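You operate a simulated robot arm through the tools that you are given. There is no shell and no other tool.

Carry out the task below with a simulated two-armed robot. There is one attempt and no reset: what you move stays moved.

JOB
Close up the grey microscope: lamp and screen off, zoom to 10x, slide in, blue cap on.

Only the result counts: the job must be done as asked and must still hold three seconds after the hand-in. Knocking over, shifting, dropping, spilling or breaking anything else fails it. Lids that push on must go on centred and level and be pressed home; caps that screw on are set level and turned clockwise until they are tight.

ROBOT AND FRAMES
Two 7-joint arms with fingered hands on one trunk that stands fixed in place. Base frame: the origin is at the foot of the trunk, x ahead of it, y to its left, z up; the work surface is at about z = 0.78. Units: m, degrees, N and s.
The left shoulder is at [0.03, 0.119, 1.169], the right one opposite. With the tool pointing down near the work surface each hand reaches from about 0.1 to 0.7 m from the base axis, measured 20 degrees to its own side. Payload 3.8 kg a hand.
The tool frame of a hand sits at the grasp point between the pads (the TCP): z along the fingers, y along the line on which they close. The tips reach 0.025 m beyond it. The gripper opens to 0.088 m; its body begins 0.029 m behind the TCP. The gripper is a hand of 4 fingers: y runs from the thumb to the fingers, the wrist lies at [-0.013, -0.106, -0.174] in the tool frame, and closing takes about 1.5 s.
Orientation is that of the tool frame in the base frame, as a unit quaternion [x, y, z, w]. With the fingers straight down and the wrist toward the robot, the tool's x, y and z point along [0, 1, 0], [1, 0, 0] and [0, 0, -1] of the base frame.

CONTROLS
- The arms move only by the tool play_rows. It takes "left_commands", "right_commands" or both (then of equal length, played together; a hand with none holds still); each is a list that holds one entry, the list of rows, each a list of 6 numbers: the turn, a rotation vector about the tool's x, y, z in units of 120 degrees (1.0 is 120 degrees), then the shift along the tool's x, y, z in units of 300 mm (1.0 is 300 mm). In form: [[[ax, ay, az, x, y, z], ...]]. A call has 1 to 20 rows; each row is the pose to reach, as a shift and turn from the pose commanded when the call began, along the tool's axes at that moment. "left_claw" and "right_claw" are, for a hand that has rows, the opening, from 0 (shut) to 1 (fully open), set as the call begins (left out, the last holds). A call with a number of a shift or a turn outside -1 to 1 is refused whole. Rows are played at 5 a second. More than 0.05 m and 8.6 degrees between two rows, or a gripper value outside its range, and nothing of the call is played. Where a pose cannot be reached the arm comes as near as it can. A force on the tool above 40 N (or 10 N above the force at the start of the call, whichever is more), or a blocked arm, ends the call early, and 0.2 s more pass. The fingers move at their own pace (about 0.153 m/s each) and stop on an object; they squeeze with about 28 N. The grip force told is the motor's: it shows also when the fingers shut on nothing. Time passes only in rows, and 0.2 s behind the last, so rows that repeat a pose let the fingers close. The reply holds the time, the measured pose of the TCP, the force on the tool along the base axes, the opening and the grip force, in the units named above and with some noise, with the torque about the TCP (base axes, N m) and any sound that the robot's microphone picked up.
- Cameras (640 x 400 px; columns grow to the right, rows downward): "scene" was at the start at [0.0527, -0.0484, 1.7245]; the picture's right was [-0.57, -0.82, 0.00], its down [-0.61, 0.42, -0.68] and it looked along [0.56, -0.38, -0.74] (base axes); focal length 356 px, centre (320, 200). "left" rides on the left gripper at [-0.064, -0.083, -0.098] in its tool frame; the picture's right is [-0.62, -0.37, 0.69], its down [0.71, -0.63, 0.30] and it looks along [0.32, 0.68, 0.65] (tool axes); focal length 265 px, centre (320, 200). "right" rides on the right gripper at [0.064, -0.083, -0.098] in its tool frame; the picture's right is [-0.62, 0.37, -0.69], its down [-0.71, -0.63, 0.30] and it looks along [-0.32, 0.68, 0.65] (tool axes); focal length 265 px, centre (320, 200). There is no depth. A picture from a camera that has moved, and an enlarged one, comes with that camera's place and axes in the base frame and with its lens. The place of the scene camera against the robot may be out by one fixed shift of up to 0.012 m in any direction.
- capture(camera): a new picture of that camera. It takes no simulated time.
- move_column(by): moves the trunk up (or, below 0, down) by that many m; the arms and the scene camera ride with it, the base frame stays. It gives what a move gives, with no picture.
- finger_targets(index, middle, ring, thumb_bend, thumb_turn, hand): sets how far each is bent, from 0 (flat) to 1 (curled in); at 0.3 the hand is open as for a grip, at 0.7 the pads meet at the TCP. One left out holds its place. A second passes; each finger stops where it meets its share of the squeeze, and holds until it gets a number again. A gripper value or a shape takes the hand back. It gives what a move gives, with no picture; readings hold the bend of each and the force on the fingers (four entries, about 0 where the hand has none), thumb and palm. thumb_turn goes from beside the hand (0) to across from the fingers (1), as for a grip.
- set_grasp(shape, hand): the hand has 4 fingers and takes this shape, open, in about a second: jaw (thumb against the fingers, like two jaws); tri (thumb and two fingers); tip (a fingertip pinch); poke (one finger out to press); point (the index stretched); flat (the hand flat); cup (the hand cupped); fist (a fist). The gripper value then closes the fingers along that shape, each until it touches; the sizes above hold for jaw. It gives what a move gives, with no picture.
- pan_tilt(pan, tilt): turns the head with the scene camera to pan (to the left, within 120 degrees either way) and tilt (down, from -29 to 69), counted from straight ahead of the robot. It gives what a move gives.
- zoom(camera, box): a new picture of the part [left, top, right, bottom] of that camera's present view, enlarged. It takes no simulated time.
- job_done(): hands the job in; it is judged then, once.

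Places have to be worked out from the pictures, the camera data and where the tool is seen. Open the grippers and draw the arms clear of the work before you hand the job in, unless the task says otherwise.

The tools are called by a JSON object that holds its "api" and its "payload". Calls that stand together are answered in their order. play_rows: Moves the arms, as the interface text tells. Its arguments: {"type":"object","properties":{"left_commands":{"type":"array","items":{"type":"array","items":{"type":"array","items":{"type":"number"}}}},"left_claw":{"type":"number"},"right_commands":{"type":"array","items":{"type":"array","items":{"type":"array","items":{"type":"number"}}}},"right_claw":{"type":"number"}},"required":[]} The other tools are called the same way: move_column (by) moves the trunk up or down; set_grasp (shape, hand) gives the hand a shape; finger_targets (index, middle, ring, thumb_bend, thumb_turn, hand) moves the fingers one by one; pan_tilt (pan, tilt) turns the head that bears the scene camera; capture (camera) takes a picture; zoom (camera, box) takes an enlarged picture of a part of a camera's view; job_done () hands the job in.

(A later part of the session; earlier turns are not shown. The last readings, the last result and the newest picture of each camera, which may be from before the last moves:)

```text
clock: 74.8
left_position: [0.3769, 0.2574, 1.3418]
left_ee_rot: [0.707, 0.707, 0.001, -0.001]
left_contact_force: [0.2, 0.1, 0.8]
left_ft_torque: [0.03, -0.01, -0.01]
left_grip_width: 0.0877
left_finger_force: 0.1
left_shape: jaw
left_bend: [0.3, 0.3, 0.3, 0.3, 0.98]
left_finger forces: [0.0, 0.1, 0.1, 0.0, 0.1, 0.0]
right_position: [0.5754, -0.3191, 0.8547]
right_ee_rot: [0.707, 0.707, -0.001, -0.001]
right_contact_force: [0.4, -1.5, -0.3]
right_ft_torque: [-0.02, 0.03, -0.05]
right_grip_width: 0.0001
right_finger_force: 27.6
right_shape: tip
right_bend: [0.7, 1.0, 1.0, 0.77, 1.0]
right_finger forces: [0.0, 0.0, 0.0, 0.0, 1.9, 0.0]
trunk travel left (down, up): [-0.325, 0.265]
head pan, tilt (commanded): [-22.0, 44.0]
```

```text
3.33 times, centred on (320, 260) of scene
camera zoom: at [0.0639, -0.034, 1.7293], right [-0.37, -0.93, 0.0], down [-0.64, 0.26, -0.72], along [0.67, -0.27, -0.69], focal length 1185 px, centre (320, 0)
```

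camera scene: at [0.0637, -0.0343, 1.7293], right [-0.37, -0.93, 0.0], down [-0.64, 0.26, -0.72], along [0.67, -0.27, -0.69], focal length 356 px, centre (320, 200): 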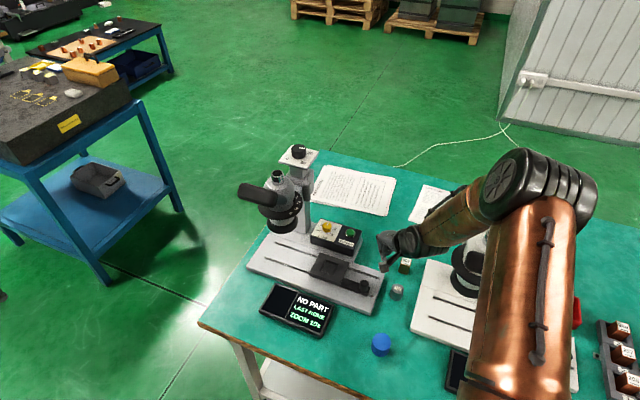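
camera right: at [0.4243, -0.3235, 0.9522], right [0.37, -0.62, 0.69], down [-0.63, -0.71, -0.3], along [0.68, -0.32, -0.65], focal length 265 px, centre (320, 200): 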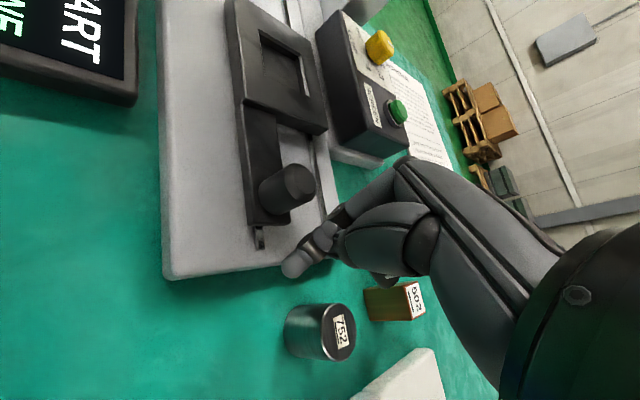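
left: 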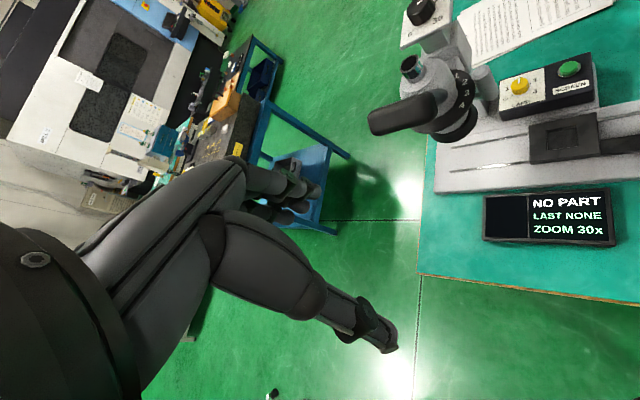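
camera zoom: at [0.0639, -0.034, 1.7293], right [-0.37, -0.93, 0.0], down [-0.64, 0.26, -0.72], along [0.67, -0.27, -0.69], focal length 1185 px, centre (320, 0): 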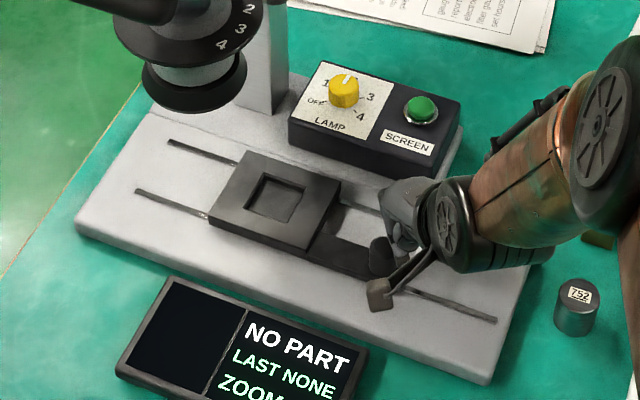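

The carriage follows well. I push another 6 cm toward the lens.

{"api": "play_rows", "payload": {"right_commands": [[[0, 0, 0, 0.0141, 0.0141, 0], [0, 0, 0, 0.0283, 0.0283, 0], [0, 0, 0, 0.0424, 0.0424, 0], [0, 0, 0, 0.0566, 0.0566, 0], [0, 0, 0, 0.0707, 0.0707, 0], [0, 0, 0, 0.0849, 0.0849, 0], [0, 0, 0, 0.099, 0.099, 0], [0, 0, 0, 0.1131, 0.1131, 0]]]}}

{"api": "zoom", "payload": {"camera": "scene", "box": [240, 200, 400, 320]}}

{"api": "capture", "payload": {"camera": "right"}}

```text
clock: 76.5
left_position: [0.3761, 0.2574, 1.3426]
left_ee_rot: [0.707, 0.707, -0.001, 0.0]
left_contact_force: [0.0, -0.2, 0.8]
left_ft_torque: [0.02, -0.02, -0.03]
left_grip_width: 0.0876
left_finger_force: 0.1
left_shape: jaw
left_bend: [0.3, 0.3, 0.3, 0.3, 0.98]
left_finger forces: [0.1, 0.0, 0.0, 0.0, 0.0, 0.0]
right_position: [0.6073, -0.2856, 0.8542]
right_ee_rot: [0.707, 0.707, -0.001, 0.0]
right_contact_force: [1.2, -1.8, -0.6]
right_ft_torque: [0.0, -0.02, -0.02]
right_grip_width: 0.0
right_finger_force: 27.9
right_shape: tip
right_bend: [0.7, 1.0, 1.0, 0.77, 1.0]
right_finger forces: [0.0, 0.1, 0.1, 0.1, 2.0, 0.0]
trunk travel left (down, up): [-0.325, 0.265]
head pan, tilt (commanded): [-22.0, 44.0]
```

```text
3.33 times, centred on (320, 260) of scene
camera zoom: at [0.0639, -0.0341, 1.7293], right [-0.37, -0.93, 0.0], down [-0.64, 0.26, -0.72], along [0.67, -0.27, -0.69], focal length 1185 px, centre (320, 0)
```

zoom: 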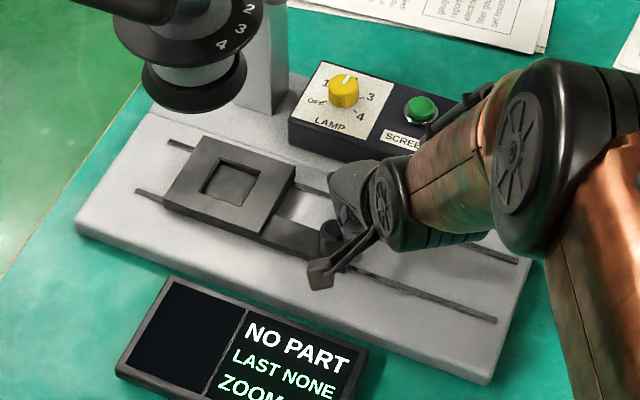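

```text
taken
camera right: at [0.5247, -0.2206, 0.9519], right [0.37, -0.62, 0.69], down [-0.63, -0.71, -0.3], along [0.68, -0.32, -0.65], focal length 265 px, centre (320, 200)
```

right: 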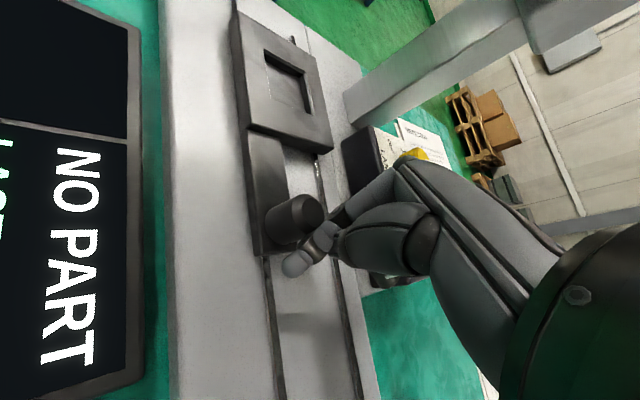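

Nearly there; the window is about 2 cm short of the lens axis. I push on in finer steps to feel for the end stop.

{"api": "play_rows", "payload": {"right_commands": [[[0, 0, 0, 0.0094, 0.0094, 0], [0, 0, 0, 0.0189, 0.0189, 0], [0, 0, 0, 0.0283, 0.0283, 0], [0, 0, 0, 0.0377, 0.0377, 0]]]}}

{"api": "zoom", "payload": {"camera": "scene", "box": [240, 200, 400, 320]}}

```text
clock: 77.5
left_position: [0.3764, 0.2575, 1.3414]
left_ee_rot: [0.707, 0.707, 0.0, 0.0]
left_contact_force: [-0.4, -0.6, 0.6]
left_ft_torque: [0.0, 0.03, -0.03]
left_grip_width: 0.0876
left_finger_force: 0.0
left_shape: jaw
left_bend: [0.3, 0.3, 0.3, 0.3, 0.98]
left_finger forces: [0.1, 0.0, 0.0, 0.0, 0.0, 0.1]
right_position: [0.6204, -0.2745, 0.8545]
right_ee_rot: [0.708, 0.707, 0.0, 0.0]
right_contact_force: [0.4, 0.2, 0.4]
right_ft_torque: [-0.03, 0.01, -0.03]
right_grip_width: 0.0002
right_finger_force: 27.6
right_shape: tip
right_bend: [0.7, 1.0, 1.0, 0.77, 1.0]
right_finger forces: [0.0, 0.0, 0.0, 0.0, 0.5, 0.0]
trunk travel left (down, up): [-0.325, 0.265]
head pan, tilt (commanded): [-22.0, 44.0]
```

```text
3.33 times, centred on (320, 260) of scene
camera zoom: at [0.0639, -0.0337, 1.7293], right [-0.37, -0.93, 0.0], down [-0.64, 0.26, -0.72], along [0.67, -0.27, -0.69], focal length 1185 px, centre (320, 0)
```

zoom: 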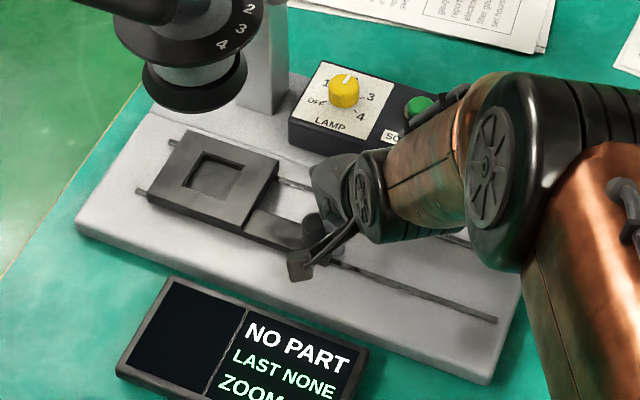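

The window now sits about under the lens and the contact force dropped. A few more millimetres to make sure it reaches its stop.

{"api": "play_rows", "payload": {"right_commands": [[[0, 0, 0, 0.007, 0.007, 0], [0, 0, 0, 0.0141, 0.0141, 0], [0, 0, 0, 0.0212, 0.0212, 0], [0, 0, 0, 0.0283, 0.0283, 0]]]}}

{"api": "zoom", "payload": {"camera": "scene", "box": [240, 200, 400, 320]}}

```text
clock: 78.5
left_position: [0.3758, 0.2564, 1.3417]
left_ee_rot: [0.707, 0.707, 0.001, -0.001]
left_contact_force: [0.3, -0.1, 0.6]
left_ft_torque: [-0.01, -0.03, 0.0]
left_grip_width: 0.0877
left_finger_force: 0.1
left_shape: jaw
left_bend: [0.3, 0.3, 0.3, 0.3, 0.98]
left_finger forces: [0.1, 0.1, 0.0, 0.1, 0.0, 0.0]
right_position: [0.6282, -0.2662, 0.8536]
right_ee_rot: [0.707, 0.707, -0.001, -0.001]
right_contact_force: [-3.9, -3.5, 0.6]
right_ft_torque: [-0.02, 0.07, -0.01]
right_grip_width: 0.0001
right_finger_force: 27.7
right_shape: tip
right_bend: [0.7, 1.0, 1.0, 0.76, 1.0]
right_finger forces: [0.0, 0.0, 0.0, 0.1, 4.0, 0.0]
trunk travel left (down, up): [-0.325, 0.265]
head pan, tilt (commanded): [-22.0, 44.0]
```

```text
3.33 times, centred on (320, 260) of scene
camera zoom: at [0.063, -0.0343, 1.7293], right [-0.37, -0.93, 0.0], down [-0.64, 0.26, -0.72], along [0.67, -0.27, -0.69], focal length 1185 px, centre (320, 0)
```

zoom: 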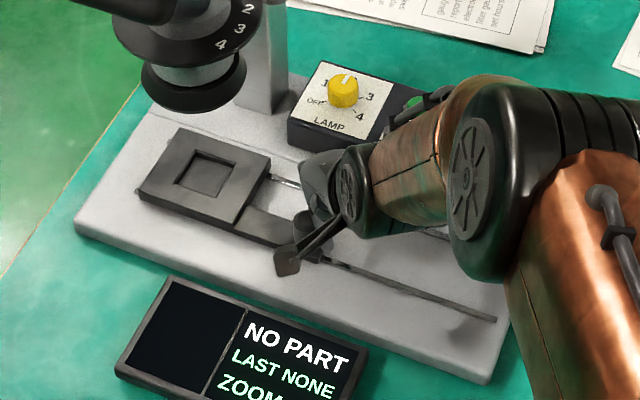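

The resistance rose to 5 N and the carriage now covers the rail ends. A 4 mm further press confirms the stop.

{"api": "play_rows", "payload": {"right_commands": [[[0, 0, 0, 0.0047, 0.0047, 0], [0, 0, 0, 0.0094, 0.0094, 0], [0, 0, 0, 0.0094, 0.0094, 0]]]}}

{"api": "zoom", "payload": {"camera": "scene", "box": [240, 200, 400, 320]}}

```text
clock: 79.3
left_position: [0.376, 0.2563, 1.3437]
left_ee_rot: [0.707, 0.707, 0.0, -0.001]
left_contact_force: [-0.1, 0.3, 0.0]
left_ft_torque: [0.0, -0.01, 0.01]
left_grip_width: 0.0877
left_finger_force: 0.1
left_shape: jaw
left_bend: [0.3, 0.3, 0.3, 0.3, 0.98]
left_finger forces: [0.0, 0.0, 0.1, 0.0, 0.0, 0.0]
right_position: [0.6303, -0.2643, 0.8552]
right_ee_rot: [0.708, 0.706, 0.0, 0.0]
right_contact_force: [-6.1, -11.2, 0.6]
right_ft_torque: [-0.09, 0.05, -0.09]
right_grip_width: 0.0001
right_finger_force: 28.5
right_shape: tip
right_bend: [0.7, 1.0, 1.0, 0.75, 1.0]
right_finger forces: [0.1, 0.1, 0.0, 0.0, 10.9, 0.0]
trunk travel left (down, up): [-0.325, 0.265]
head pan, tilt (commanded): [-22.0, 44.0]
```

```text
3.33 times, centred on (320, 260) of scene
camera zoom: at [0.0626, -0.0357, 1.7293], right [-0.37, -0.93, 0.0], down [-0.64, 0.26, -0.72], along [0.67, -0.27, -0.69], focal length 1185 px, centre (320, 0)
```

zoom: 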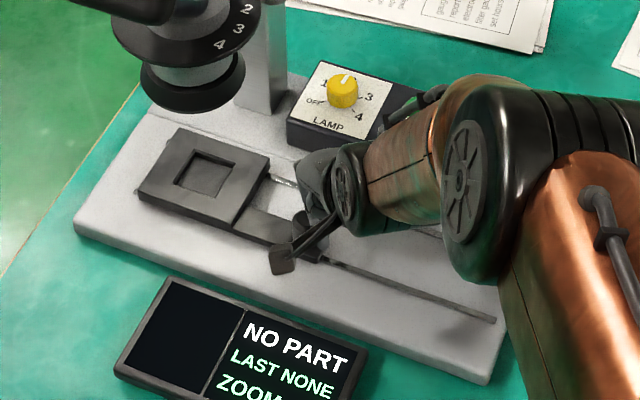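

The slide is firmly against its stop (13 N, no motion). I back the finger off, rise clear, then lower the trunk so the right arm can reach the lamp knob (≈[0.763, -0.336, 0.858]) better.

{"api": "play_rows", "payload": {"right_commands": [[[0, 0, 0, -0.02, -0.02, 0], [0, 0, 0, -0.06, -0.06, 0], [0, 0, 0, -0.08, -0.1, -0.1], [0, 0, 0, -0.1, -0.15, -0.24], [0, 0, 0, -0.1, -0.2, -0.38], [0, 0, 0, -0.1, -0.25, -0.53], [0, 0, 0, -0.1, -0.3, -0.68], [0, 0, 0, -0.1, -0.35, -0.83], [0, 0, 0, -0.1, -0.4, -0.97], [0, 0, 0, -0.1, -0.4, -0.97]]]}}

{"api": "zoom", "payload": {"camera": "scene", "box": [240, 200, 400, 340]}}

{"api": "zoom", "payload": {"camera": "scene", "box": [300, 205, 370, 260]}}

```text
clock: 81.5
left_position: [0.3767, 0.2575, 1.3418]
left_ee_rot: [0.708, 0.706, 0.0, 0.0]
left_contact_force: [0.4, 0.4, -0.1]
left_ft_torque: [0.04, 0.02, -0.04]
left_grip_width: 0.0873
left_finger_force: 0.1
left_shape: jaw
left_bend: [0.3, 0.3, 0.3, 0.3, 0.98]
left_finger forces: [0.0, 0.0, 0.1, 0.0, 0.0, 0.1]
right_position: [0.5124, -0.2948, 1.1472]
right_ee_rot: [0.707, 0.707, -0.001, -0.001]
right_contact_force: [0.7, -0.4, 0.0]
right_ft_torque: [-0.01, -0.01, -0.05]
right_grip_width: 0.0
right_finger_force: 28.0
right_shape: tip
right_bend: [0.7, 1.0, 1.0, 0.77, 1.0]
right_finger forces: [0.0, 0.0, 0.0, 0.0, 0.0, 0.0]
trunk travel left (down, up): [-0.325, 0.265]
head pan, tilt (commanded): [-22.0, 44.0]
```

```text
2.86 times, centred on (320, 270) of scene
camera zoom: at [0.0647, -0.0342, 1.7292], right [-0.37, -0.93, 0.0], down [-0.64, 0.26, -0.72], along [0.67, -0.27, -0.7], focal length 1016 px, centre (320, 0)
```

zoom: 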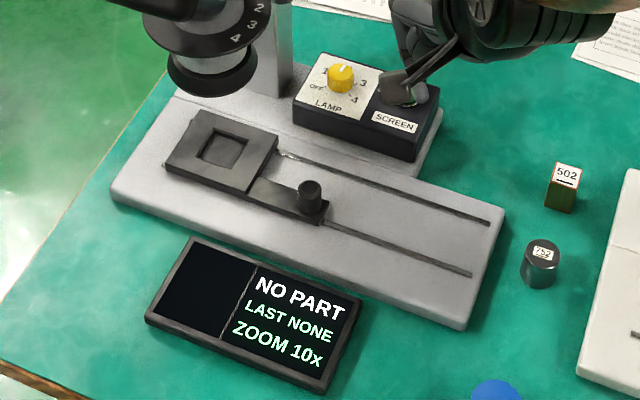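

```text
7.27 times, centred on (335, 232) of scene
camera zoom: at [0.0647, -0.0342, 1.7292], right [-0.37, -0.93, 0.0], down [-0.64, 0.26, -0.72], along [0.67, -0.27, -0.7], focal length 2586 px, centre (211, -36)
```

zoom: 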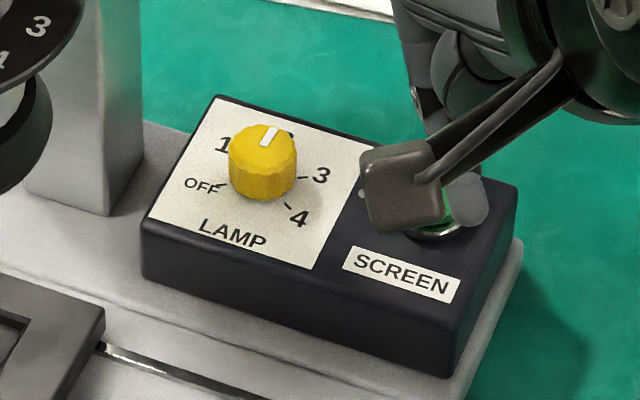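

Slide in, display fine. The lamp knob (radius ≈15 mm) points to 2 at about -45°; OFF lies at about +75°, i.e. 120° counter-clockwise. I lower the trunk 0.2 m for reach.

{"api": "move_column", "payload": {"by": -0.2}}

{"api": "capture", "payload": {"camera": "scene"}}

{"api": "capture", "payload": {"camera": "right"}}

```text
clock: 83.7
left_position: [0.3766, 0.2576, 1.1436]
left_ee_rot: [0.707, 0.707, 0.0, 0.0]
left_contact_force: [0.5, -0.7, -1.2]
left_ft_torque: [0.02, -0.01, 0.03]
left_grip_width: 0.0875
left_finger_force: 0.0
left_shape: jaw
left_bend: [0.3, 0.3, 0.3, 0.3, 0.98]
left_finger forces: [0.1, 0.0, 0.0, 0.0, 0.0, 0.0]
right_position: [0.5098, -0.2938, 0.9477]
right_ee_rot: [0.707, 0.707, 0.001, 0.0]
right_contact_force: [-0.1, 0.7, -0.4]
right_ft_torque: [-0.01, 0.02, -0.02]
right_grip_width: 0.0001
right_finger_force: 28.4
right_shape: tip
right_bend: [0.7, 1.0, 1.0, 0.77, 1.0]
right_finger forces: [0.0, 0.0, 0.1, 0.1, 0.1, 0.1]
trunk travel left (down, up): [-0.125, 0.465]
head pan, tilt (commanded): [-22.0, 44.0]
```

```text
taken
camera scene: at [0.0635, -0.0338, 1.5294], right [-0.37, -0.93, 0.0], down [-0.64, 0.26, -0.72], along [0.67, -0.27, -0.69], focal length 356 px, centre (320, 200)
```

scene: 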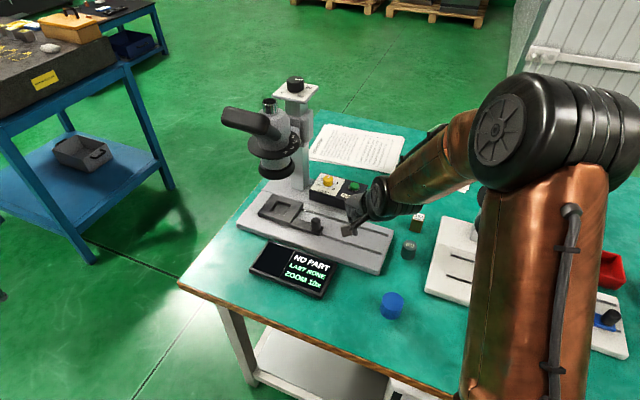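

```text
taken
camera right: at [0.4272, -0.2296, 1.0462], right [0.37, -0.62, 0.69], down [-0.63, -0.71, -0.3], along [0.68, -0.32, -0.65], focal length 265 px, centre (320, 200)
```

right: 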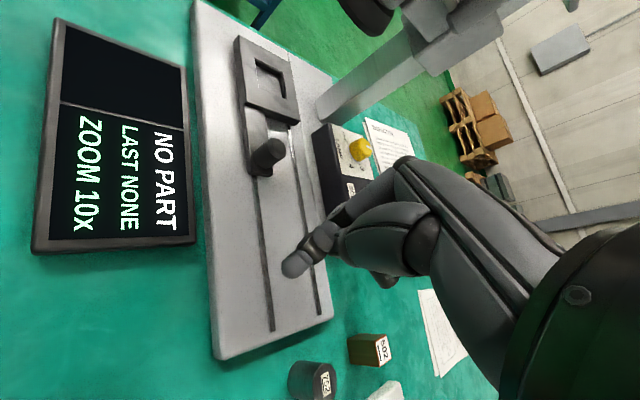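

I tilt the hand 35° and move it above the box, near the lamp knob's front-left side.

{"api": "play_rows", "payload": {"right_commands": [[[-0.0583, 0, 0, -0.0107, 0.12, -0.02], [-0.1167, 0, 0, -0.0213, 0.24, -0.02], [-0.175, 0, 0, -0.032, 0.36, 0.0], [-0.2333, 0, 0, -0.0427, 0.48, 0.03], [-0.2917, 0, 0, -0.0533, 0.6, 0.06], [-0.2917, 0, 0, -0.0533, 0.6, 0.06]]]}}

{"api": "capture", "payload": {"camera": "right"}}

{"api": "zoom", "payload": {"camera": "scene", "box": [260, 140, 400, 250]}}

```text
clock: 85.1
left_position: [0.3767, 0.2577, 1.1436]
left_ee_rot: [0.707, 0.708, 0.001, 0.0]
left_contact_force: [-0.5, 0.0, 0.0]
left_ft_torque: [0.03, 0.03, -0.03]
left_grip_width: 0.0877
left_finger_force: 0.1
left_shape: jaw
left_bend: [0.3, 0.3, 0.3, 0.3, 0.98]
left_finger forces: [0.0, 0.0, 0.1, 0.0, 0.0, 0.1]
right_position: [0.6885, -0.312, 0.9312]
right_ee_rot: [0.674, 0.675, 0.213, 0.213]
right_contact_force: [0.0, 0.6, -0.4]
right_ft_torque: [-0.01, -0.01, 0.01]
right_grip_width: 0.0
right_finger_force: 28.0
right_shape: tip
right_bend: [0.7, 1.0, 1.0, 0.77, 1.0]
right_finger forces: [0.0, 0.1, 0.1, 0.0, 0.1, 0.0]
trunk travel left (down, up): [-0.125, 0.465]
head pan, tilt (commanded): [-22.0, 44.0]
```

```text
taken
camera right: at [0.5626, -0.2475, 0.964], right [-0.1, -0.62, 0.78], down [-0.34, -0.71, -0.61], along [0.94, -0.32, -0.14], focal length 265 px, centre (320, 200)
```

right: 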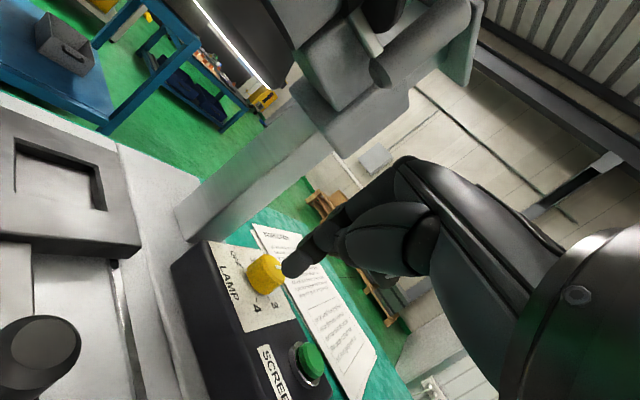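

```text
3.64 times, centred on (330, 195) of scene
camera zoom: at [0.063, -0.0337, 1.5294], right [-0.37, -0.93, 0.0], down [-0.64, 0.26, -0.72], along [0.67, -0.27, -0.69], focal length 1293 px, centre (284, 218)
```

zoom: 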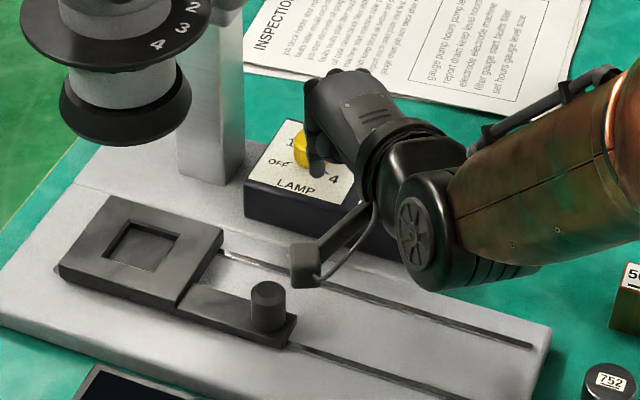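

Knob position confirmed at ≈(0.761, -0.336). I lower the fingertip beside the knob's near-left side, just above the box.

{"api": "play_rows", "payload": {"right_commands": [[[0, 0, 0, 0.0017, 0.026, 0.081], [0, 0, 0, 0.0033, 0.0513, 0.162], [0, 0, 0, 0.0033, 0.018, 0.21], [0, 0, 0, 0.0033, -0.01, 0.25], [0, 0, 0, 0.0033, -0.01, 0.25]]]}}

{"api": "zoom", "payload": {"camera": "scene", "box": [300, 150, 380, 210]}}

{"api": "zoom", "payload": {"camera": "right", "box": [180, 150, 380, 330]}}

```text
clock: 86.3
left_position: [0.3764, 0.2575, 1.143]
left_ee_rot: [0.707, 0.707, -0.001, 0.0]
left_contact_force: [-0.6, -0.1, -0.3]
left_ft_torque: [0.02, 0.02, 0.02]
left_grip_width: 0.0877
left_finger_force: 0.1
left_shape: jaw
left_bend: [0.3, 0.3, 0.3, 0.3, 0.98]
left_finger forces: [0.0, 0.1, 0.0, 0.1, 0.1, 0.1]
right_position: [0.7298, -0.3078, 0.8664]
right_ee_rot: [0.675, 0.674, 0.212, 0.213]
right_contact_force: [0.6, 0.2, -0.2]
right_ft_torque: [0.04, -0.03, 0.01]
right_grip_width: 0.0
right_finger_force: 27.9
right_shape: tip
right_bend: [0.7, 1.0, 1.0, 0.77, 1.0]
right_finger forces: [0.0, 0.0, 0.1, 0.0, 0.0, 0.0]
trunk travel left (down, up): [-0.125, 0.465]
head pan, tilt (commanded): [-22.0, 44.0]
```

```text
6.67 times, centred on (340, 180) of scene
camera zoom: at [0.0634, -0.0338, 1.5293], right [-0.37, -0.93, 0.0], down [-0.64, 0.26, -0.72], along [0.67, -0.27, -0.69], focal length 2370 px, centre (187, 333)
```

zoom: 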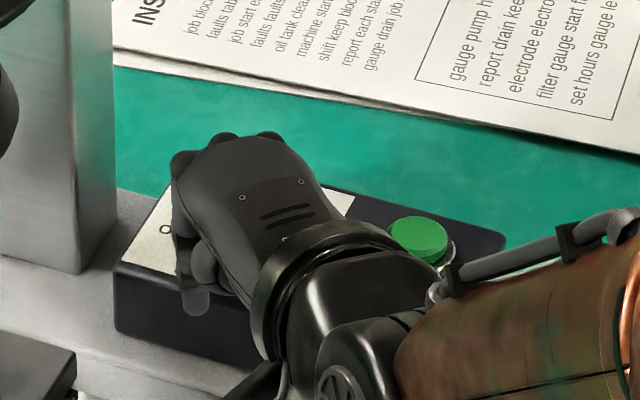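

```text
2.22 times, centred on (280, 240) of right
camera zoom: at [0.6053, -0.2432, 0.8988], right [-0.1, -0.62, 0.78], down [-0.34, -0.71, -0.61], along [0.94, -0.32, -0.14], focal length 590 px, centre (409, 111)
```

zoom: 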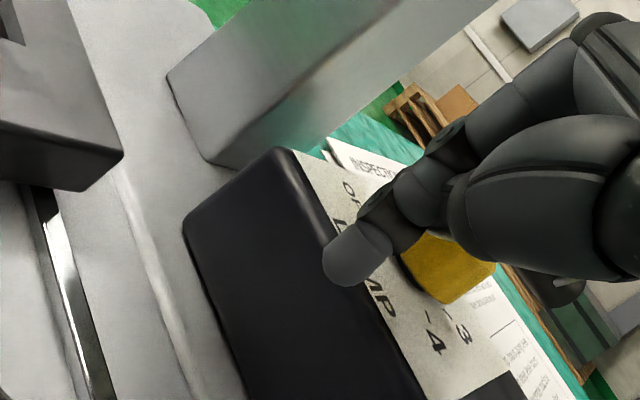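

The fingertip hangs free just in front-left of the knob. I press in from the near side and sweep right (counter-clockwise for the knob).

{"api": "play_rows", "payload": {"right_commands": [[[0, 0, 0, -0.0273, 0.0123, 0.0086], [0, 0, 0, -0.0507, 0.0197, 0.0138], [0, 0, 0, -0.0647, 0.0232, 0.0162], [0, 0, 0, -0.079, 0.0207, 0.0145], [0, 0, 0, -0.094, 0.0213, 0.0149], [0, 0, 0, -0.108, 0.0248, 0.0174], [0, 0, 0, -0.1203, 0.0314, 0.022]]]}}

{"api": "zoom", "payload": {"camera": "right", "box": [180, 150, 380, 330]}}

{"api": "zoom", "payload": {"camera": "scene", "box": [300, 150, 380, 210]}}

```text
clock: 87.5
left_position: [0.3769, 0.2551, 1.1422]
left_ee_rot: [0.709, 0.705, 0.001, 0.002]
left_contact_force: [-0.6, -1.3, -0.3]
left_ft_torque: [0.0, 0.01, 0.0]
left_grip_width: 0.0876
left_finger_force: 0.0
left_shape: jaw
left_bend: [0.3, 0.3, 0.3, 0.3, 0.98]
left_finger forces: [0.1, 0.1, 0.0, 0.0, 0.0, 0.1]
right_position: [0.7383, -0.3206, 0.8649]
right_ee_rot: [0.669, 0.68, 0.218, 0.205]
right_contact_force: [-2.3, 25.8, 2.2]
right_ft_torque: [0.22, 0.07, 0.48]
right_grip_width: 0.0
right_finger_force: 28.2
right_shape: tip
right_bend: [0.7, 1.0, 1.0, 0.78, 1.0]
right_finger forces: [4.7, 0.0, 0.0, 0.1, 24.5, 0.0]
trunk travel left (down, up): [-0.125, 0.465]
head pan, tilt (commanded): [-22.0, 44.0]
stopped in row 5 (right hand): the force on the tool passed its limit at 42 N (the readings are from after the stop); the commanded pose is now the measured one
```

```text
2.22 times, centred on (280, 240) of right
camera zoom: at [0.6122, -0.2585, 0.8988], right [-0.08, -0.63, 0.77], down [-0.33, -0.71, -0.62], along [0.94, -0.3, -0.15], focal length 590 px, centre (409, 111)
```

zoom: 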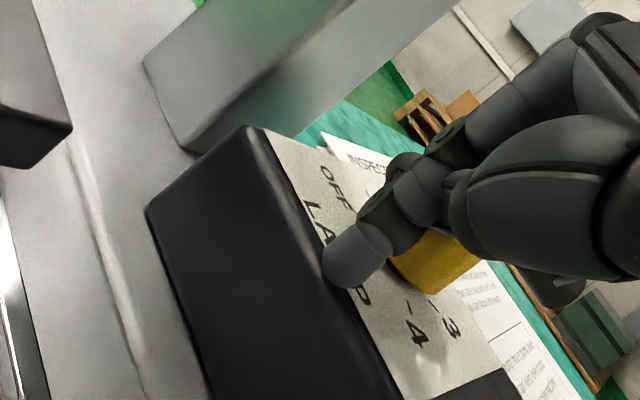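

```text
6.67 times, centred on (340, 180) of scene
camera zoom: at [0.0625, -0.0319, 1.5295], right [-0.37, -0.93, 0.0], down [-0.64, 0.26, -0.72], along [0.67, -0.27, -0.69], focal length 2370 px, centre (187, 333)
```

zoom: 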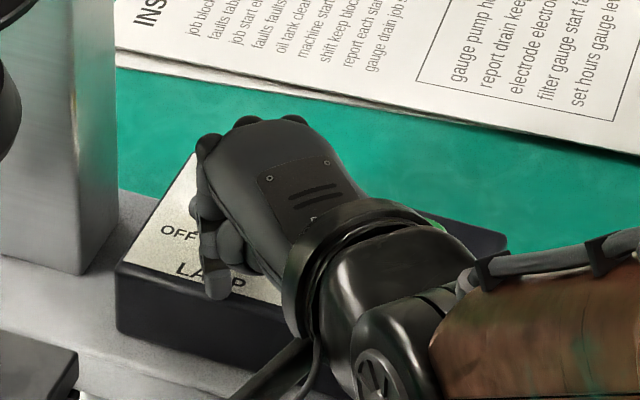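

The thumb met the knob's left wall (26 N sideways) rather than its front. That is fine: pressing there and drawing back around the knob also turns it counter-clockwise.

{"api": "play_rows", "payload": {"right_commands": [[[0, 0, 0, -0.006, 0, 0], [0, 0, 0, -0.01, -0.0087, -0.0061], [0, 0, 0, -0.0167, -0.0218, -0.0153], [0, 0, 0, -0.0247, -0.0311, -0.0218], [0, 0, 0, -0.036, -0.039, -0.0273], [0, 0, 0, -0.0493, -0.045, -0.0315], [0, 0, 0, -0.0627, -0.0483, -0.0338]]]}}

{"api": "zoom", "payload": {"camera": "right", "box": [180, 150, 380, 330]}}

{"api": "zoom", "payload": {"camera": "scene", "box": [300, 150, 380, 210]}}

```text
clock: 88.4
left_position: [0.3743, 0.2536, 1.1441]
left_ee_rot: [0.71, 0.704, 0.001, 0.001]
left_contact_force: [0.0, -1.0, -0.1]
left_ft_torque: [0.03, 0.02, -0.02]
left_grip_width: 0.0875
left_finger_force: 0.0
left_shape: jaw
left_bend: [0.3, 0.3, 0.3, 0.3, 0.98]
left_finger forces: [0.0, 0.0, 0.0, 0.0, 0.0, 0.0]
right_position: [0.7277, -0.326, 0.8647]
right_ee_rot: [0.669, 0.681, 0.217, 0.204]
right_contact_force: [-24.1, 16.5, 8.1]
right_ft_torque: [0.09, 0.0, 0.27]
right_grip_width: 0.0002
right_finger_force: 27.8
right_shape: tip
right_bend: [0.7, 1.0, 1.0, 0.77, 1.0]
right_finger forces: [0.0, 0.0, 0.0, 0.0, 29.5, 0.1]
trunk travel left (down, up): [-0.125, 0.465]
head pan, tilt (commanded): [-22.0, 44.0]
stopped in row 4 (right hand): the force on the tool passed its limit at 42 N (the readings are from after the stop); the commanded pose is now the measured one
```

```text
2.22 times, centred on (280, 240) of right
camera zoom: at [0.6004, -0.2647, 0.8995], right [-0.08, -0.63, 0.77], down [-0.33, -0.71, -0.62], along [0.94, -0.3, -0.15], focal length 590 px, centre (409, 111)
```

zoom: 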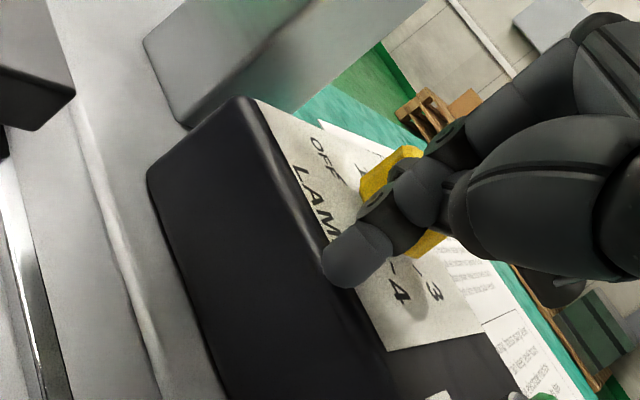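

```text
6.67 times, centred on (340, 180) of scene
camera zoom: at [0.0585, -0.0337, 1.5297], right [-0.38, -0.93, 0.0], down [-0.64, 0.26, -0.72], along [0.67, -0.27, -0.69], focal length 2370 px, centre (187, 333)
```

zoom: 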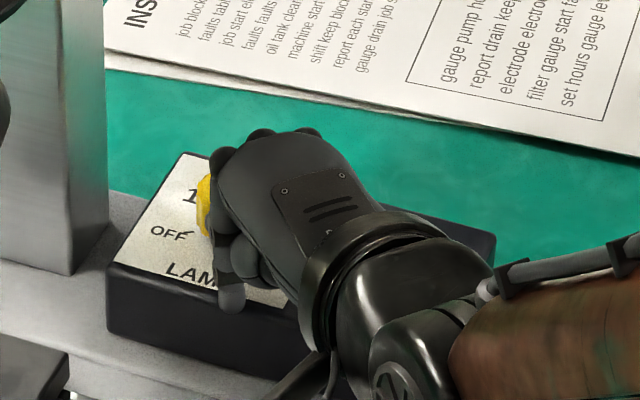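

The contact has come round to the near side with about 29 N. I ease off slightly and keep sweeping to the right around the front of the knob.

{"api": "play_rows", "payload": {"right_commands": [[[0, 0, 0, -0.0143, -0.003, -0.002], [0, 0, 0, -0.0263, -0.0055, -0.0035], [0, 0, 0, -0.0383, -0.006, -0.004], [0, 0, 0, -0.0503, -0.005, -0.0035], [0, 0, 0, -0.0623, -0.002, -0.0015], [0, 0, 0, -0.0733, 0.002, 0.0015], [0, 0, 0, -0.0833, 0.0075, 0.005]]]}}

{"api": "zoom", "payload": {"camera": "right", "box": [180, 150, 380, 330]}}

{"api": "zoom", "payload": {"camera": "scene", "box": [300, 150, 380, 210]}}

```text
clock: 88.8
left_position: [0.3733, 0.2558, 1.1437]
left_ee_rot: [0.707, 0.707, 0.002, 0.002]
left_contact_force: [-1.0, -0.6, -0.1]
left_ft_torque: [0.0, -0.05, 0.0]
left_grip_width: 0.0875
left_finger_force: 0.1
left_shape: jaw
left_bend: [0.3, 0.3, 0.3, 0.3, 0.98]
left_finger forces: [0.1, 0.0, 0.0, 0.1, 0.0, 0.0]
right_position: [0.7269, -0.3267, 0.8652]
right_ee_rot: [0.667, 0.683, 0.218, 0.202]
right_contact_force: [-31.0, 9.5, 12.5]
right_ft_torque: [0.03, 0.13, -0.03]
right_grip_width: 0.0
right_finger_force: 27.7
right_shape: tip
right_bend: [0.7, 1.0, 1.0, 0.74, 1.0]
right_finger forces: [5.7, 0.1, 0.0, 0.0, 30.1, 0.0]
trunk travel left (down, up): [-0.125, 0.465]
head pan, tilt (commanded): [-22.0, 44.0]
stopped in row 2 (right hand): the force on the tool passed its limit at 42 N (the readings are from after the stop); the commanded pose is now the measured one
```

```text
2.22 times, centred on (280, 240) of right
camera zoom: at [0.6002, -0.2664, 0.8992], right [-0.07, -0.63, 0.77], down [-0.33, -0.71, -0.62], along [0.94, -0.3, -0.16], focal length 590 px, centre (409, 111)
```

zoom: 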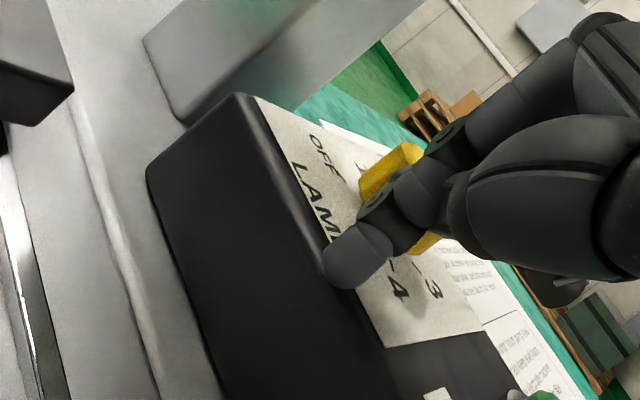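

```text
6.67 times, centred on (340, 180) of scene
camera zoom: at [0.0574, -0.0331, 1.5297], right [-0.38, -0.93, 0.0], down [-0.64, 0.26, -0.72], along [0.67, -0.27, -0.69], focal length 2370 px, centre (187, 333)
```

zoom: 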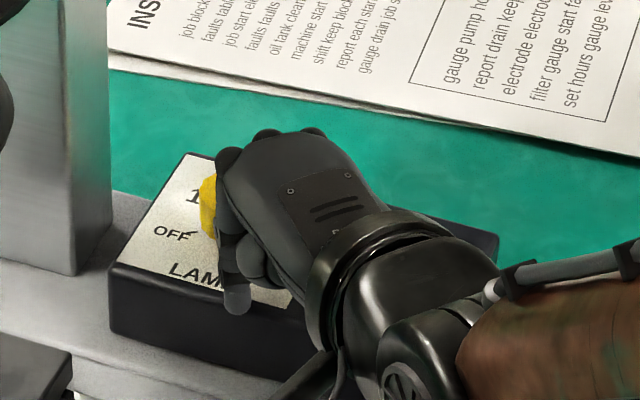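

Too much forward load; I back off and lift to see where the lamp pointer is.

{"api": "play_rows", "payload": {"right_commands": [[[0, 0, 0, 0, -0.02, -0.014], [0, 0, 0, 0, -0.05, -0.035], [0, 0, 0, 0, -0.06, -0.09], [0, 0, 0, 0, -0.08, -0.2], [0, 0, 0, 0, -0.12, -0.3], [0, 0, 0, 0, -0.12, -0.3]]]}}

{"api": "zoom", "payload": {"camera": "scene", "box": [300, 150, 380, 210]}}

{"api": "zoom", "payload": {"camera": "right", "box": [180, 200, 380, 380]}}

```text
clock: 90.2
left_position: [0.3779, 0.2546, 1.143]
left_ee_rot: [0.708, 0.707, 0.0, 0.0]
left_contact_force: [0.1, 0.0, 0.8]
left_ft_torque: [-0.05, 0.04, 0.0]
left_grip_width: 0.0876
left_finger_force: 0.1
left_shape: jaw
left_bend: [0.3, 0.3, 0.3, 0.3, 0.98]
left_finger forces: [0.0, 0.1, 0.0, 0.0, 0.1, 0.1]
right_position: [0.6511, -0.3312, 0.9162]
right_ee_rot: [0.669, 0.682, 0.215, 0.202]
right_contact_force: [0.0, 0.3, 0.2]
right_ft_torque: [0.02, 0.01, -0.01]
right_grip_width: 0.0
right_finger_force: 28.6
right_shape: tip
right_bend: [0.7, 1.0, 1.0, 0.77, 1.0]
right_finger forces: [0.1, 0.0, 0.0, 0.0, 0.1, 0.1]
trunk travel left (down, up): [-0.125, 0.465]
head pan, tilt (commanded): [-22.0, 44.0]
```

```text
6.67 times, centred on (340, 180) of scene
camera zoom: at [0.0639, -0.034, 1.5293], right [-0.37, -0.93, 0.0], down [-0.64, 0.26, -0.72], along [0.67, -0.27, -0.69], focal length 2370 px, centre (187, 333)
```

zoom: 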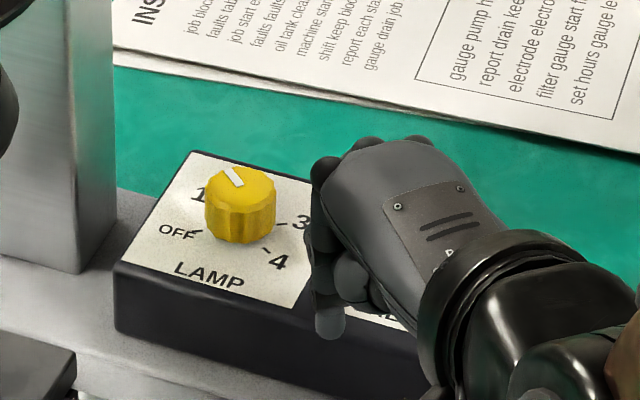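

```text
2.22 times, centred on (280, 290) of right
camera zoom: at [0.5246, -0.269, 0.9515], right [-0.07, -0.63, 0.77], down [-0.33, -0.71, -0.62], along [0.94, -0.3, -0.16], focal length 590 px, centre (409, 0)
```

zoom: 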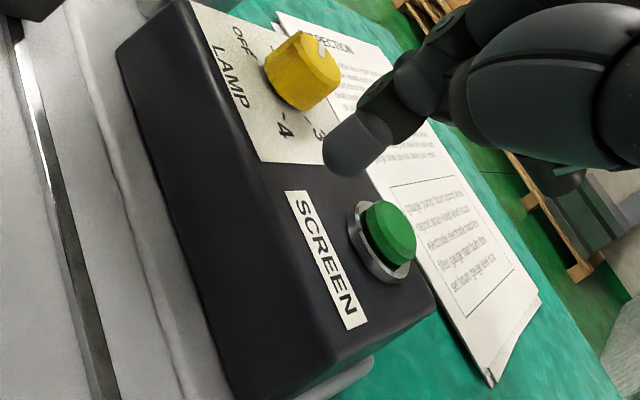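

It worked: the pointer moved from 2 to 1 (about +10°). One more step of 60° to OFF; I return to the start position beside the knob's left and press more gently.

{"api": "play_rows", "payload": {"right_commands": [[[0, 0, 0, 0.035, 0.072, 0.05], [0, 0, 0, 0.07, 0.144, 0.1], [0, 0, 0, 0.104, 0.215, 0.15], [0, 0, 0, 0.104, 0.168, 0.217], [0, 0, 0, 0.104, 0.1217, 0.2833], [0, 0, 0, 0.09, 0.135, 0.293], [0, 0, 0, 0.076, 0.1405, 0.2965], [0, 0, 0, 0.076, 0.1405, 0.2965]]]}}

{"api": "zoom", "payload": {"camera": "right", "box": [180, 150, 380, 330]}}

```text
clock: 92.0
left_position: [0.3778, 0.2565, 1.1426]
left_ee_rot: [0.708, 0.706, 0.0, 0.0]
left_contact_force: [0.3, 1.4, 0.5]
left_ft_torque: [-0.02, -0.03, -0.01]
left_grip_width: 0.0875
left_finger_force: 0.0
left_shape: jaw
left_bend: [0.3, 0.3, 0.3, 0.3, 0.98]
left_finger forces: [0.0, 0.0, 0.0, 0.0, 0.0, 0.0]
right_position: [0.7334, -0.3068, 0.8667]
right_ee_rot: [0.668, 0.682, 0.216, 0.202]
right_contact_force: [0.0, 1.0, 0.1]
right_ft_torque: [0.01, 0.0, 0.01]
right_grip_width: 0.0002
right_finger_force: 28.3
right_shape: tip
right_bend: [0.7, 1.0, 1.0, 0.77, 1.0]
right_finger forces: [0.0, 0.1, 0.0, 0.0, 0.0, 0.0]
trunk travel left (down, up): [-0.125, 0.465]
head pan, tilt (commanded): [-22.0, 44.0]
```

```text
2.22 times, centred on (280, 240) of right
camera zoom: at [0.6079, -0.2459, 0.9014], right [-0.07, -0.63, 0.77], down [-0.33, -0.71, -0.62], along [0.94, -0.3, -0.16], focal length 590 px, centre (409, 111)
```

zoom: 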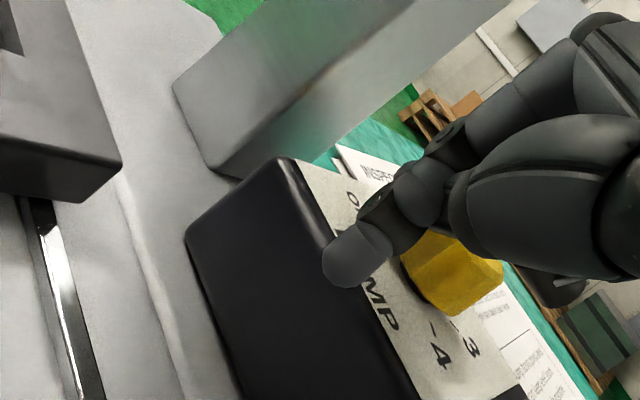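

No contact yet at this start. I run a smooth arc fitted to the contacts seen so far: onto the left wall with ~2 mm of pressure, then around the front to the right.

{"api": "play_rows", "payload": {"right_commands": [[[0, 0, 0, -0.02, 0.0066, 0.0046], [0, 0, 0, -0.039, 0.0131, 0.0092], [0, 0, 0, -0.042, 0.0019, 0.0013], [0, 0, 0, -0.0483, -0.0082, -0.0057], [0, 0, 0, -0.0577, -0.0167, -0.0117], [0, 0, 0, -0.0693, -0.0227, -0.0159], [0, 0, 0, -0.0827, -0.0262, -0.0183], [0, 0, 0, -0.0967, -0.0265, -0.0185]]]}}

{"api": "zoom", "payload": {"camera": "right", "box": [180, 150, 380, 330]}}

{"api": "zoom", "payload": {"camera": "scene", "box": [300, 150, 380, 210]}}

```text
clock: 93.8
left_position: [0.3768, 0.2545, 1.1429]
left_ee_rot: [0.708, 0.706, 0.0, -0.001]
left_contact_force: [0.6, 0.1, 0.6]
left_ft_torque: [0.01, -0.03, 0.0]
left_grip_width: 0.0878
left_finger_force: 0.1
left_shape: jaw
left_bend: [0.3, 0.3, 0.3, 0.3, 0.98]
left_finger forces: [0.1, 0.0, 0.1, 0.0, 0.1, 0.0]
right_position: [0.7229, -0.3384, 0.8665]
right_ee_rot: [0.669, 0.682, 0.214, 0.202]
right_contact_force: [-3.8, 1.2, 1.0]
right_ft_torque: [0.0, -0.05, 0.04]
right_grip_width: 0.0
right_finger_force: 28.0
right_shape: tip
right_bend: [0.7, 1.0, 1.0, 0.77, 1.0]
right_finger forces: [0.0, 0.1, 0.0, 0.0, 4.5, 0.0]
trunk travel left (down, up): [-0.125, 0.465]
head pan, tilt (commanded): [-22.0, 44.0]
```

```text
2.22 times, centred on (280, 240) of right
camera zoom: at [0.598, -0.2758, 0.9011], right [-0.07, -0.63, 0.77], down [-0.33, -0.71, -0.62], along [0.94, -0.3, -0.16], focal length 590 px, centre (409, 111)
```

zoom: 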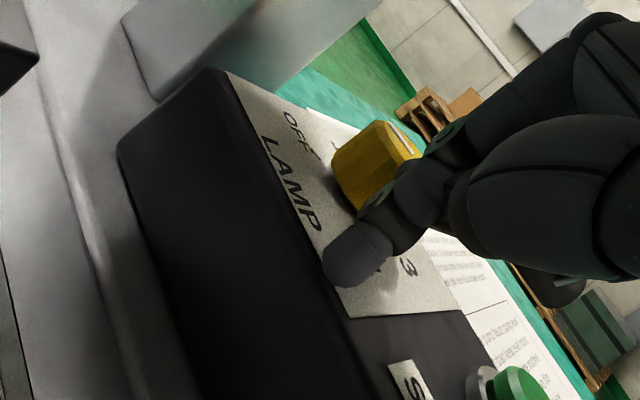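

```text
6.67 times, centred on (340, 180) of scene
camera zoom: at [0.0629, -0.0336, 1.5294], right [-0.37, -0.93, 0.0], down [-0.64, 0.26, -0.72], along [0.67, -0.27, -0.69], focal length 2370 px, centre (187, 333)
```

zoom: 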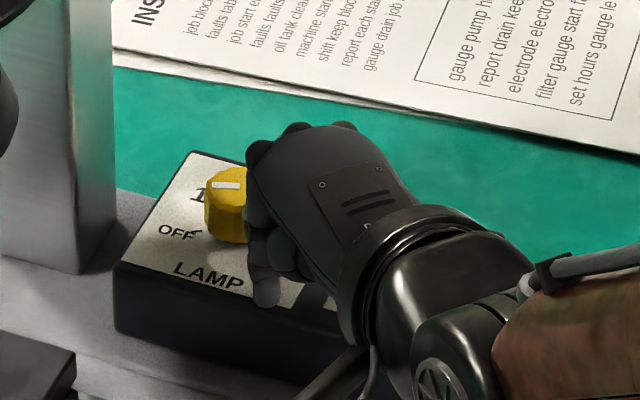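

The pointer now points at OFF (about +71°, matching the OFF tick). I withdraw straight back and up to verify.

{"api": "play_rows", "payload": {"right_commands": [[[0, 0, 0, 0, -0.04, -0.028], [0, 0, 0, 0, -0.08, -0.056], [0, 0, 0, 0, -0.09, -0.15], [0, 0, 0, 0, -0.12, -0.28], [0, 0, 0, 0, -0.12, -0.28]]]}}

{"api": "zoom", "payload": {"camera": "scene", "box": [310, 165, 350, 195]}}

{"api": "zoom", "payload": {"camera": "right", "box": [180, 200, 380, 380]}}

```text
clock: 95.0
left_position: [0.3785, 0.2551, 1.142]
left_ee_rot: [0.708, 0.706, 0.0, 0.0]
left_contact_force: [0.3, 0.3, 0.4]
left_ft_torque: [0.01, -0.01, 0.0]
left_grip_width: 0.0877
left_finger_force: 0.1
left_shape: jaw
left_bend: [0.3, 0.3, 0.3, 0.3, 0.98]
left_finger forces: [0.0, 0.1, 0.0, 0.0, 0.0, 0.1]
right_position: [0.6459, -0.3378, 0.9127]
right_ee_rot: [0.669, 0.683, 0.216, 0.201]
right_contact_force: [0.8, -0.9, 0.5]
right_ft_torque: [0.01, -0.04, -0.01]
right_grip_width: 0.0
right_finger_force: 28.0
right_shape: tip
right_bend: [0.7, 1.0, 1.0, 0.77, 1.0]
right_finger forces: [0.1, 0.0, 0.0, 0.1, 0.0, 0.0]
trunk travel left (down, up): [-0.125, 0.465]
head pan, tilt (commanded): [-22.0, 44.0]
```

```text
13.33 times, centred on (330, 180) of scene
camera zoom: at [0.0643, -0.034, 1.5293], right [-0.37, -0.93, 0.0], down [-0.64, 0.26, -0.72], along [0.67, -0.27, -0.7], focal length 4741 px, centre (187, 467)
```

zoom: 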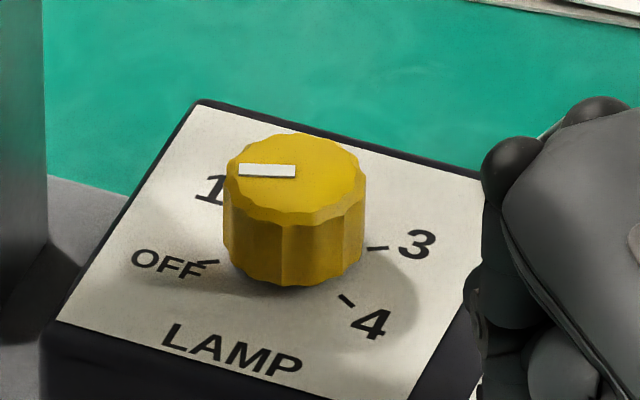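

```text
2.22 times, centred on (280, 290) of right
camera zoom: at [0.5203, -0.2765, 0.9468], right [-0.07, -0.63, 0.77], down [-0.33, -0.71, -0.62], along [0.94, -0.3, -0.16], focal length 590 px, centre (409, 0)
```

zoom: 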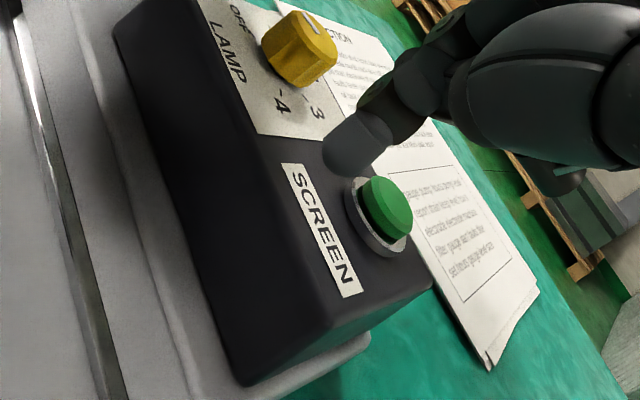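

Lamp is at OFF (ticks are 60° apart and the pointer moved exactly two steps). Next the green SCREEN button at ≈(0.718, -0.402, 0.85): I bring the fingertip above it.

{"api": "play_rows", "payload": {"right_commands": [[[0, 0, 0, -0.068, 0.052, 0.047], [0, 0, 0, -0.137, 0.104, 0.094], [0, 0, 0, -0.2047, 0.1557, 0.1417], [0, 0, 0, -0.2047, 0.1557, 0.1417]]]}}

{"api": "zoom", "payload": {"camera": "right", "box": [180, 180, 380, 360]}}

{"api": "zoom", "payload": {"camera": "scene", "box": [310, 160, 390, 220]}}

```text
clock: 96.0
left_position: [0.3768, 0.2561, 1.1422]
left_ee_rot: [0.708, 0.707, 0.001, 0.0]
left_contact_force: [0.3, -0.2, 0.0]
left_ft_torque: [0.02, -0.01, 0.01]
left_grip_width: 0.0875
left_finger_force: 0.1
left_shape: jaw
left_bend: [0.3, 0.3, 0.3, 0.3, 0.98]
left_finger forces: [0.0, 0.1, 0.0, 0.0, 0.0, 0.0]
right_position: [0.712, -0.3971, 0.904]
right_ee_rot: [0.67, 0.681, 0.216, 0.202]
right_contact_force: [-0.1, -0.3, 0.6]
right_ft_torque: [-0.01, 0.03, -0.01]
right_grip_width: 0.0001
right_finger_force: 27.9
right_shape: tip
right_bend: [0.7, 1.0, 1.0, 0.77, 1.0]
right_finger forces: [0.0, 0.1, 0.0, 0.0, 0.1, 0.0]
trunk travel left (down, up): [-0.125, 0.465]
head pan, tilt (commanded): [-22.0, 44.0]
```

```text
2.22 times, centred on (280, 270) of right
camera zoom: at [0.5859, -0.3367, 0.9384], right [-0.07, -0.63, 0.77], down [-0.33, -0.71, -0.62], along [0.94, -0.3, -0.16], focal length 590 px, centre (409, 44)
```

zoom: 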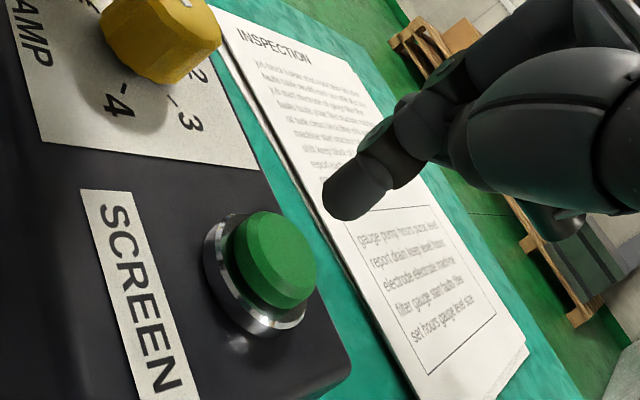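

```text
6.67 times, centred on (350, 190) of scene
camera zoom: at [0.0632, -0.0335, 1.5294], right [-0.37, -0.93, 0.0], down [-0.64, 0.26, -0.72], along [0.67, -0.27, -0.69], focal length 2370 px, centre (120, 267)
```

zoom: 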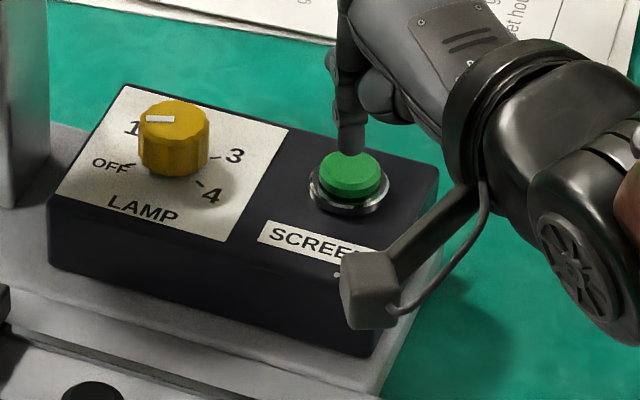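

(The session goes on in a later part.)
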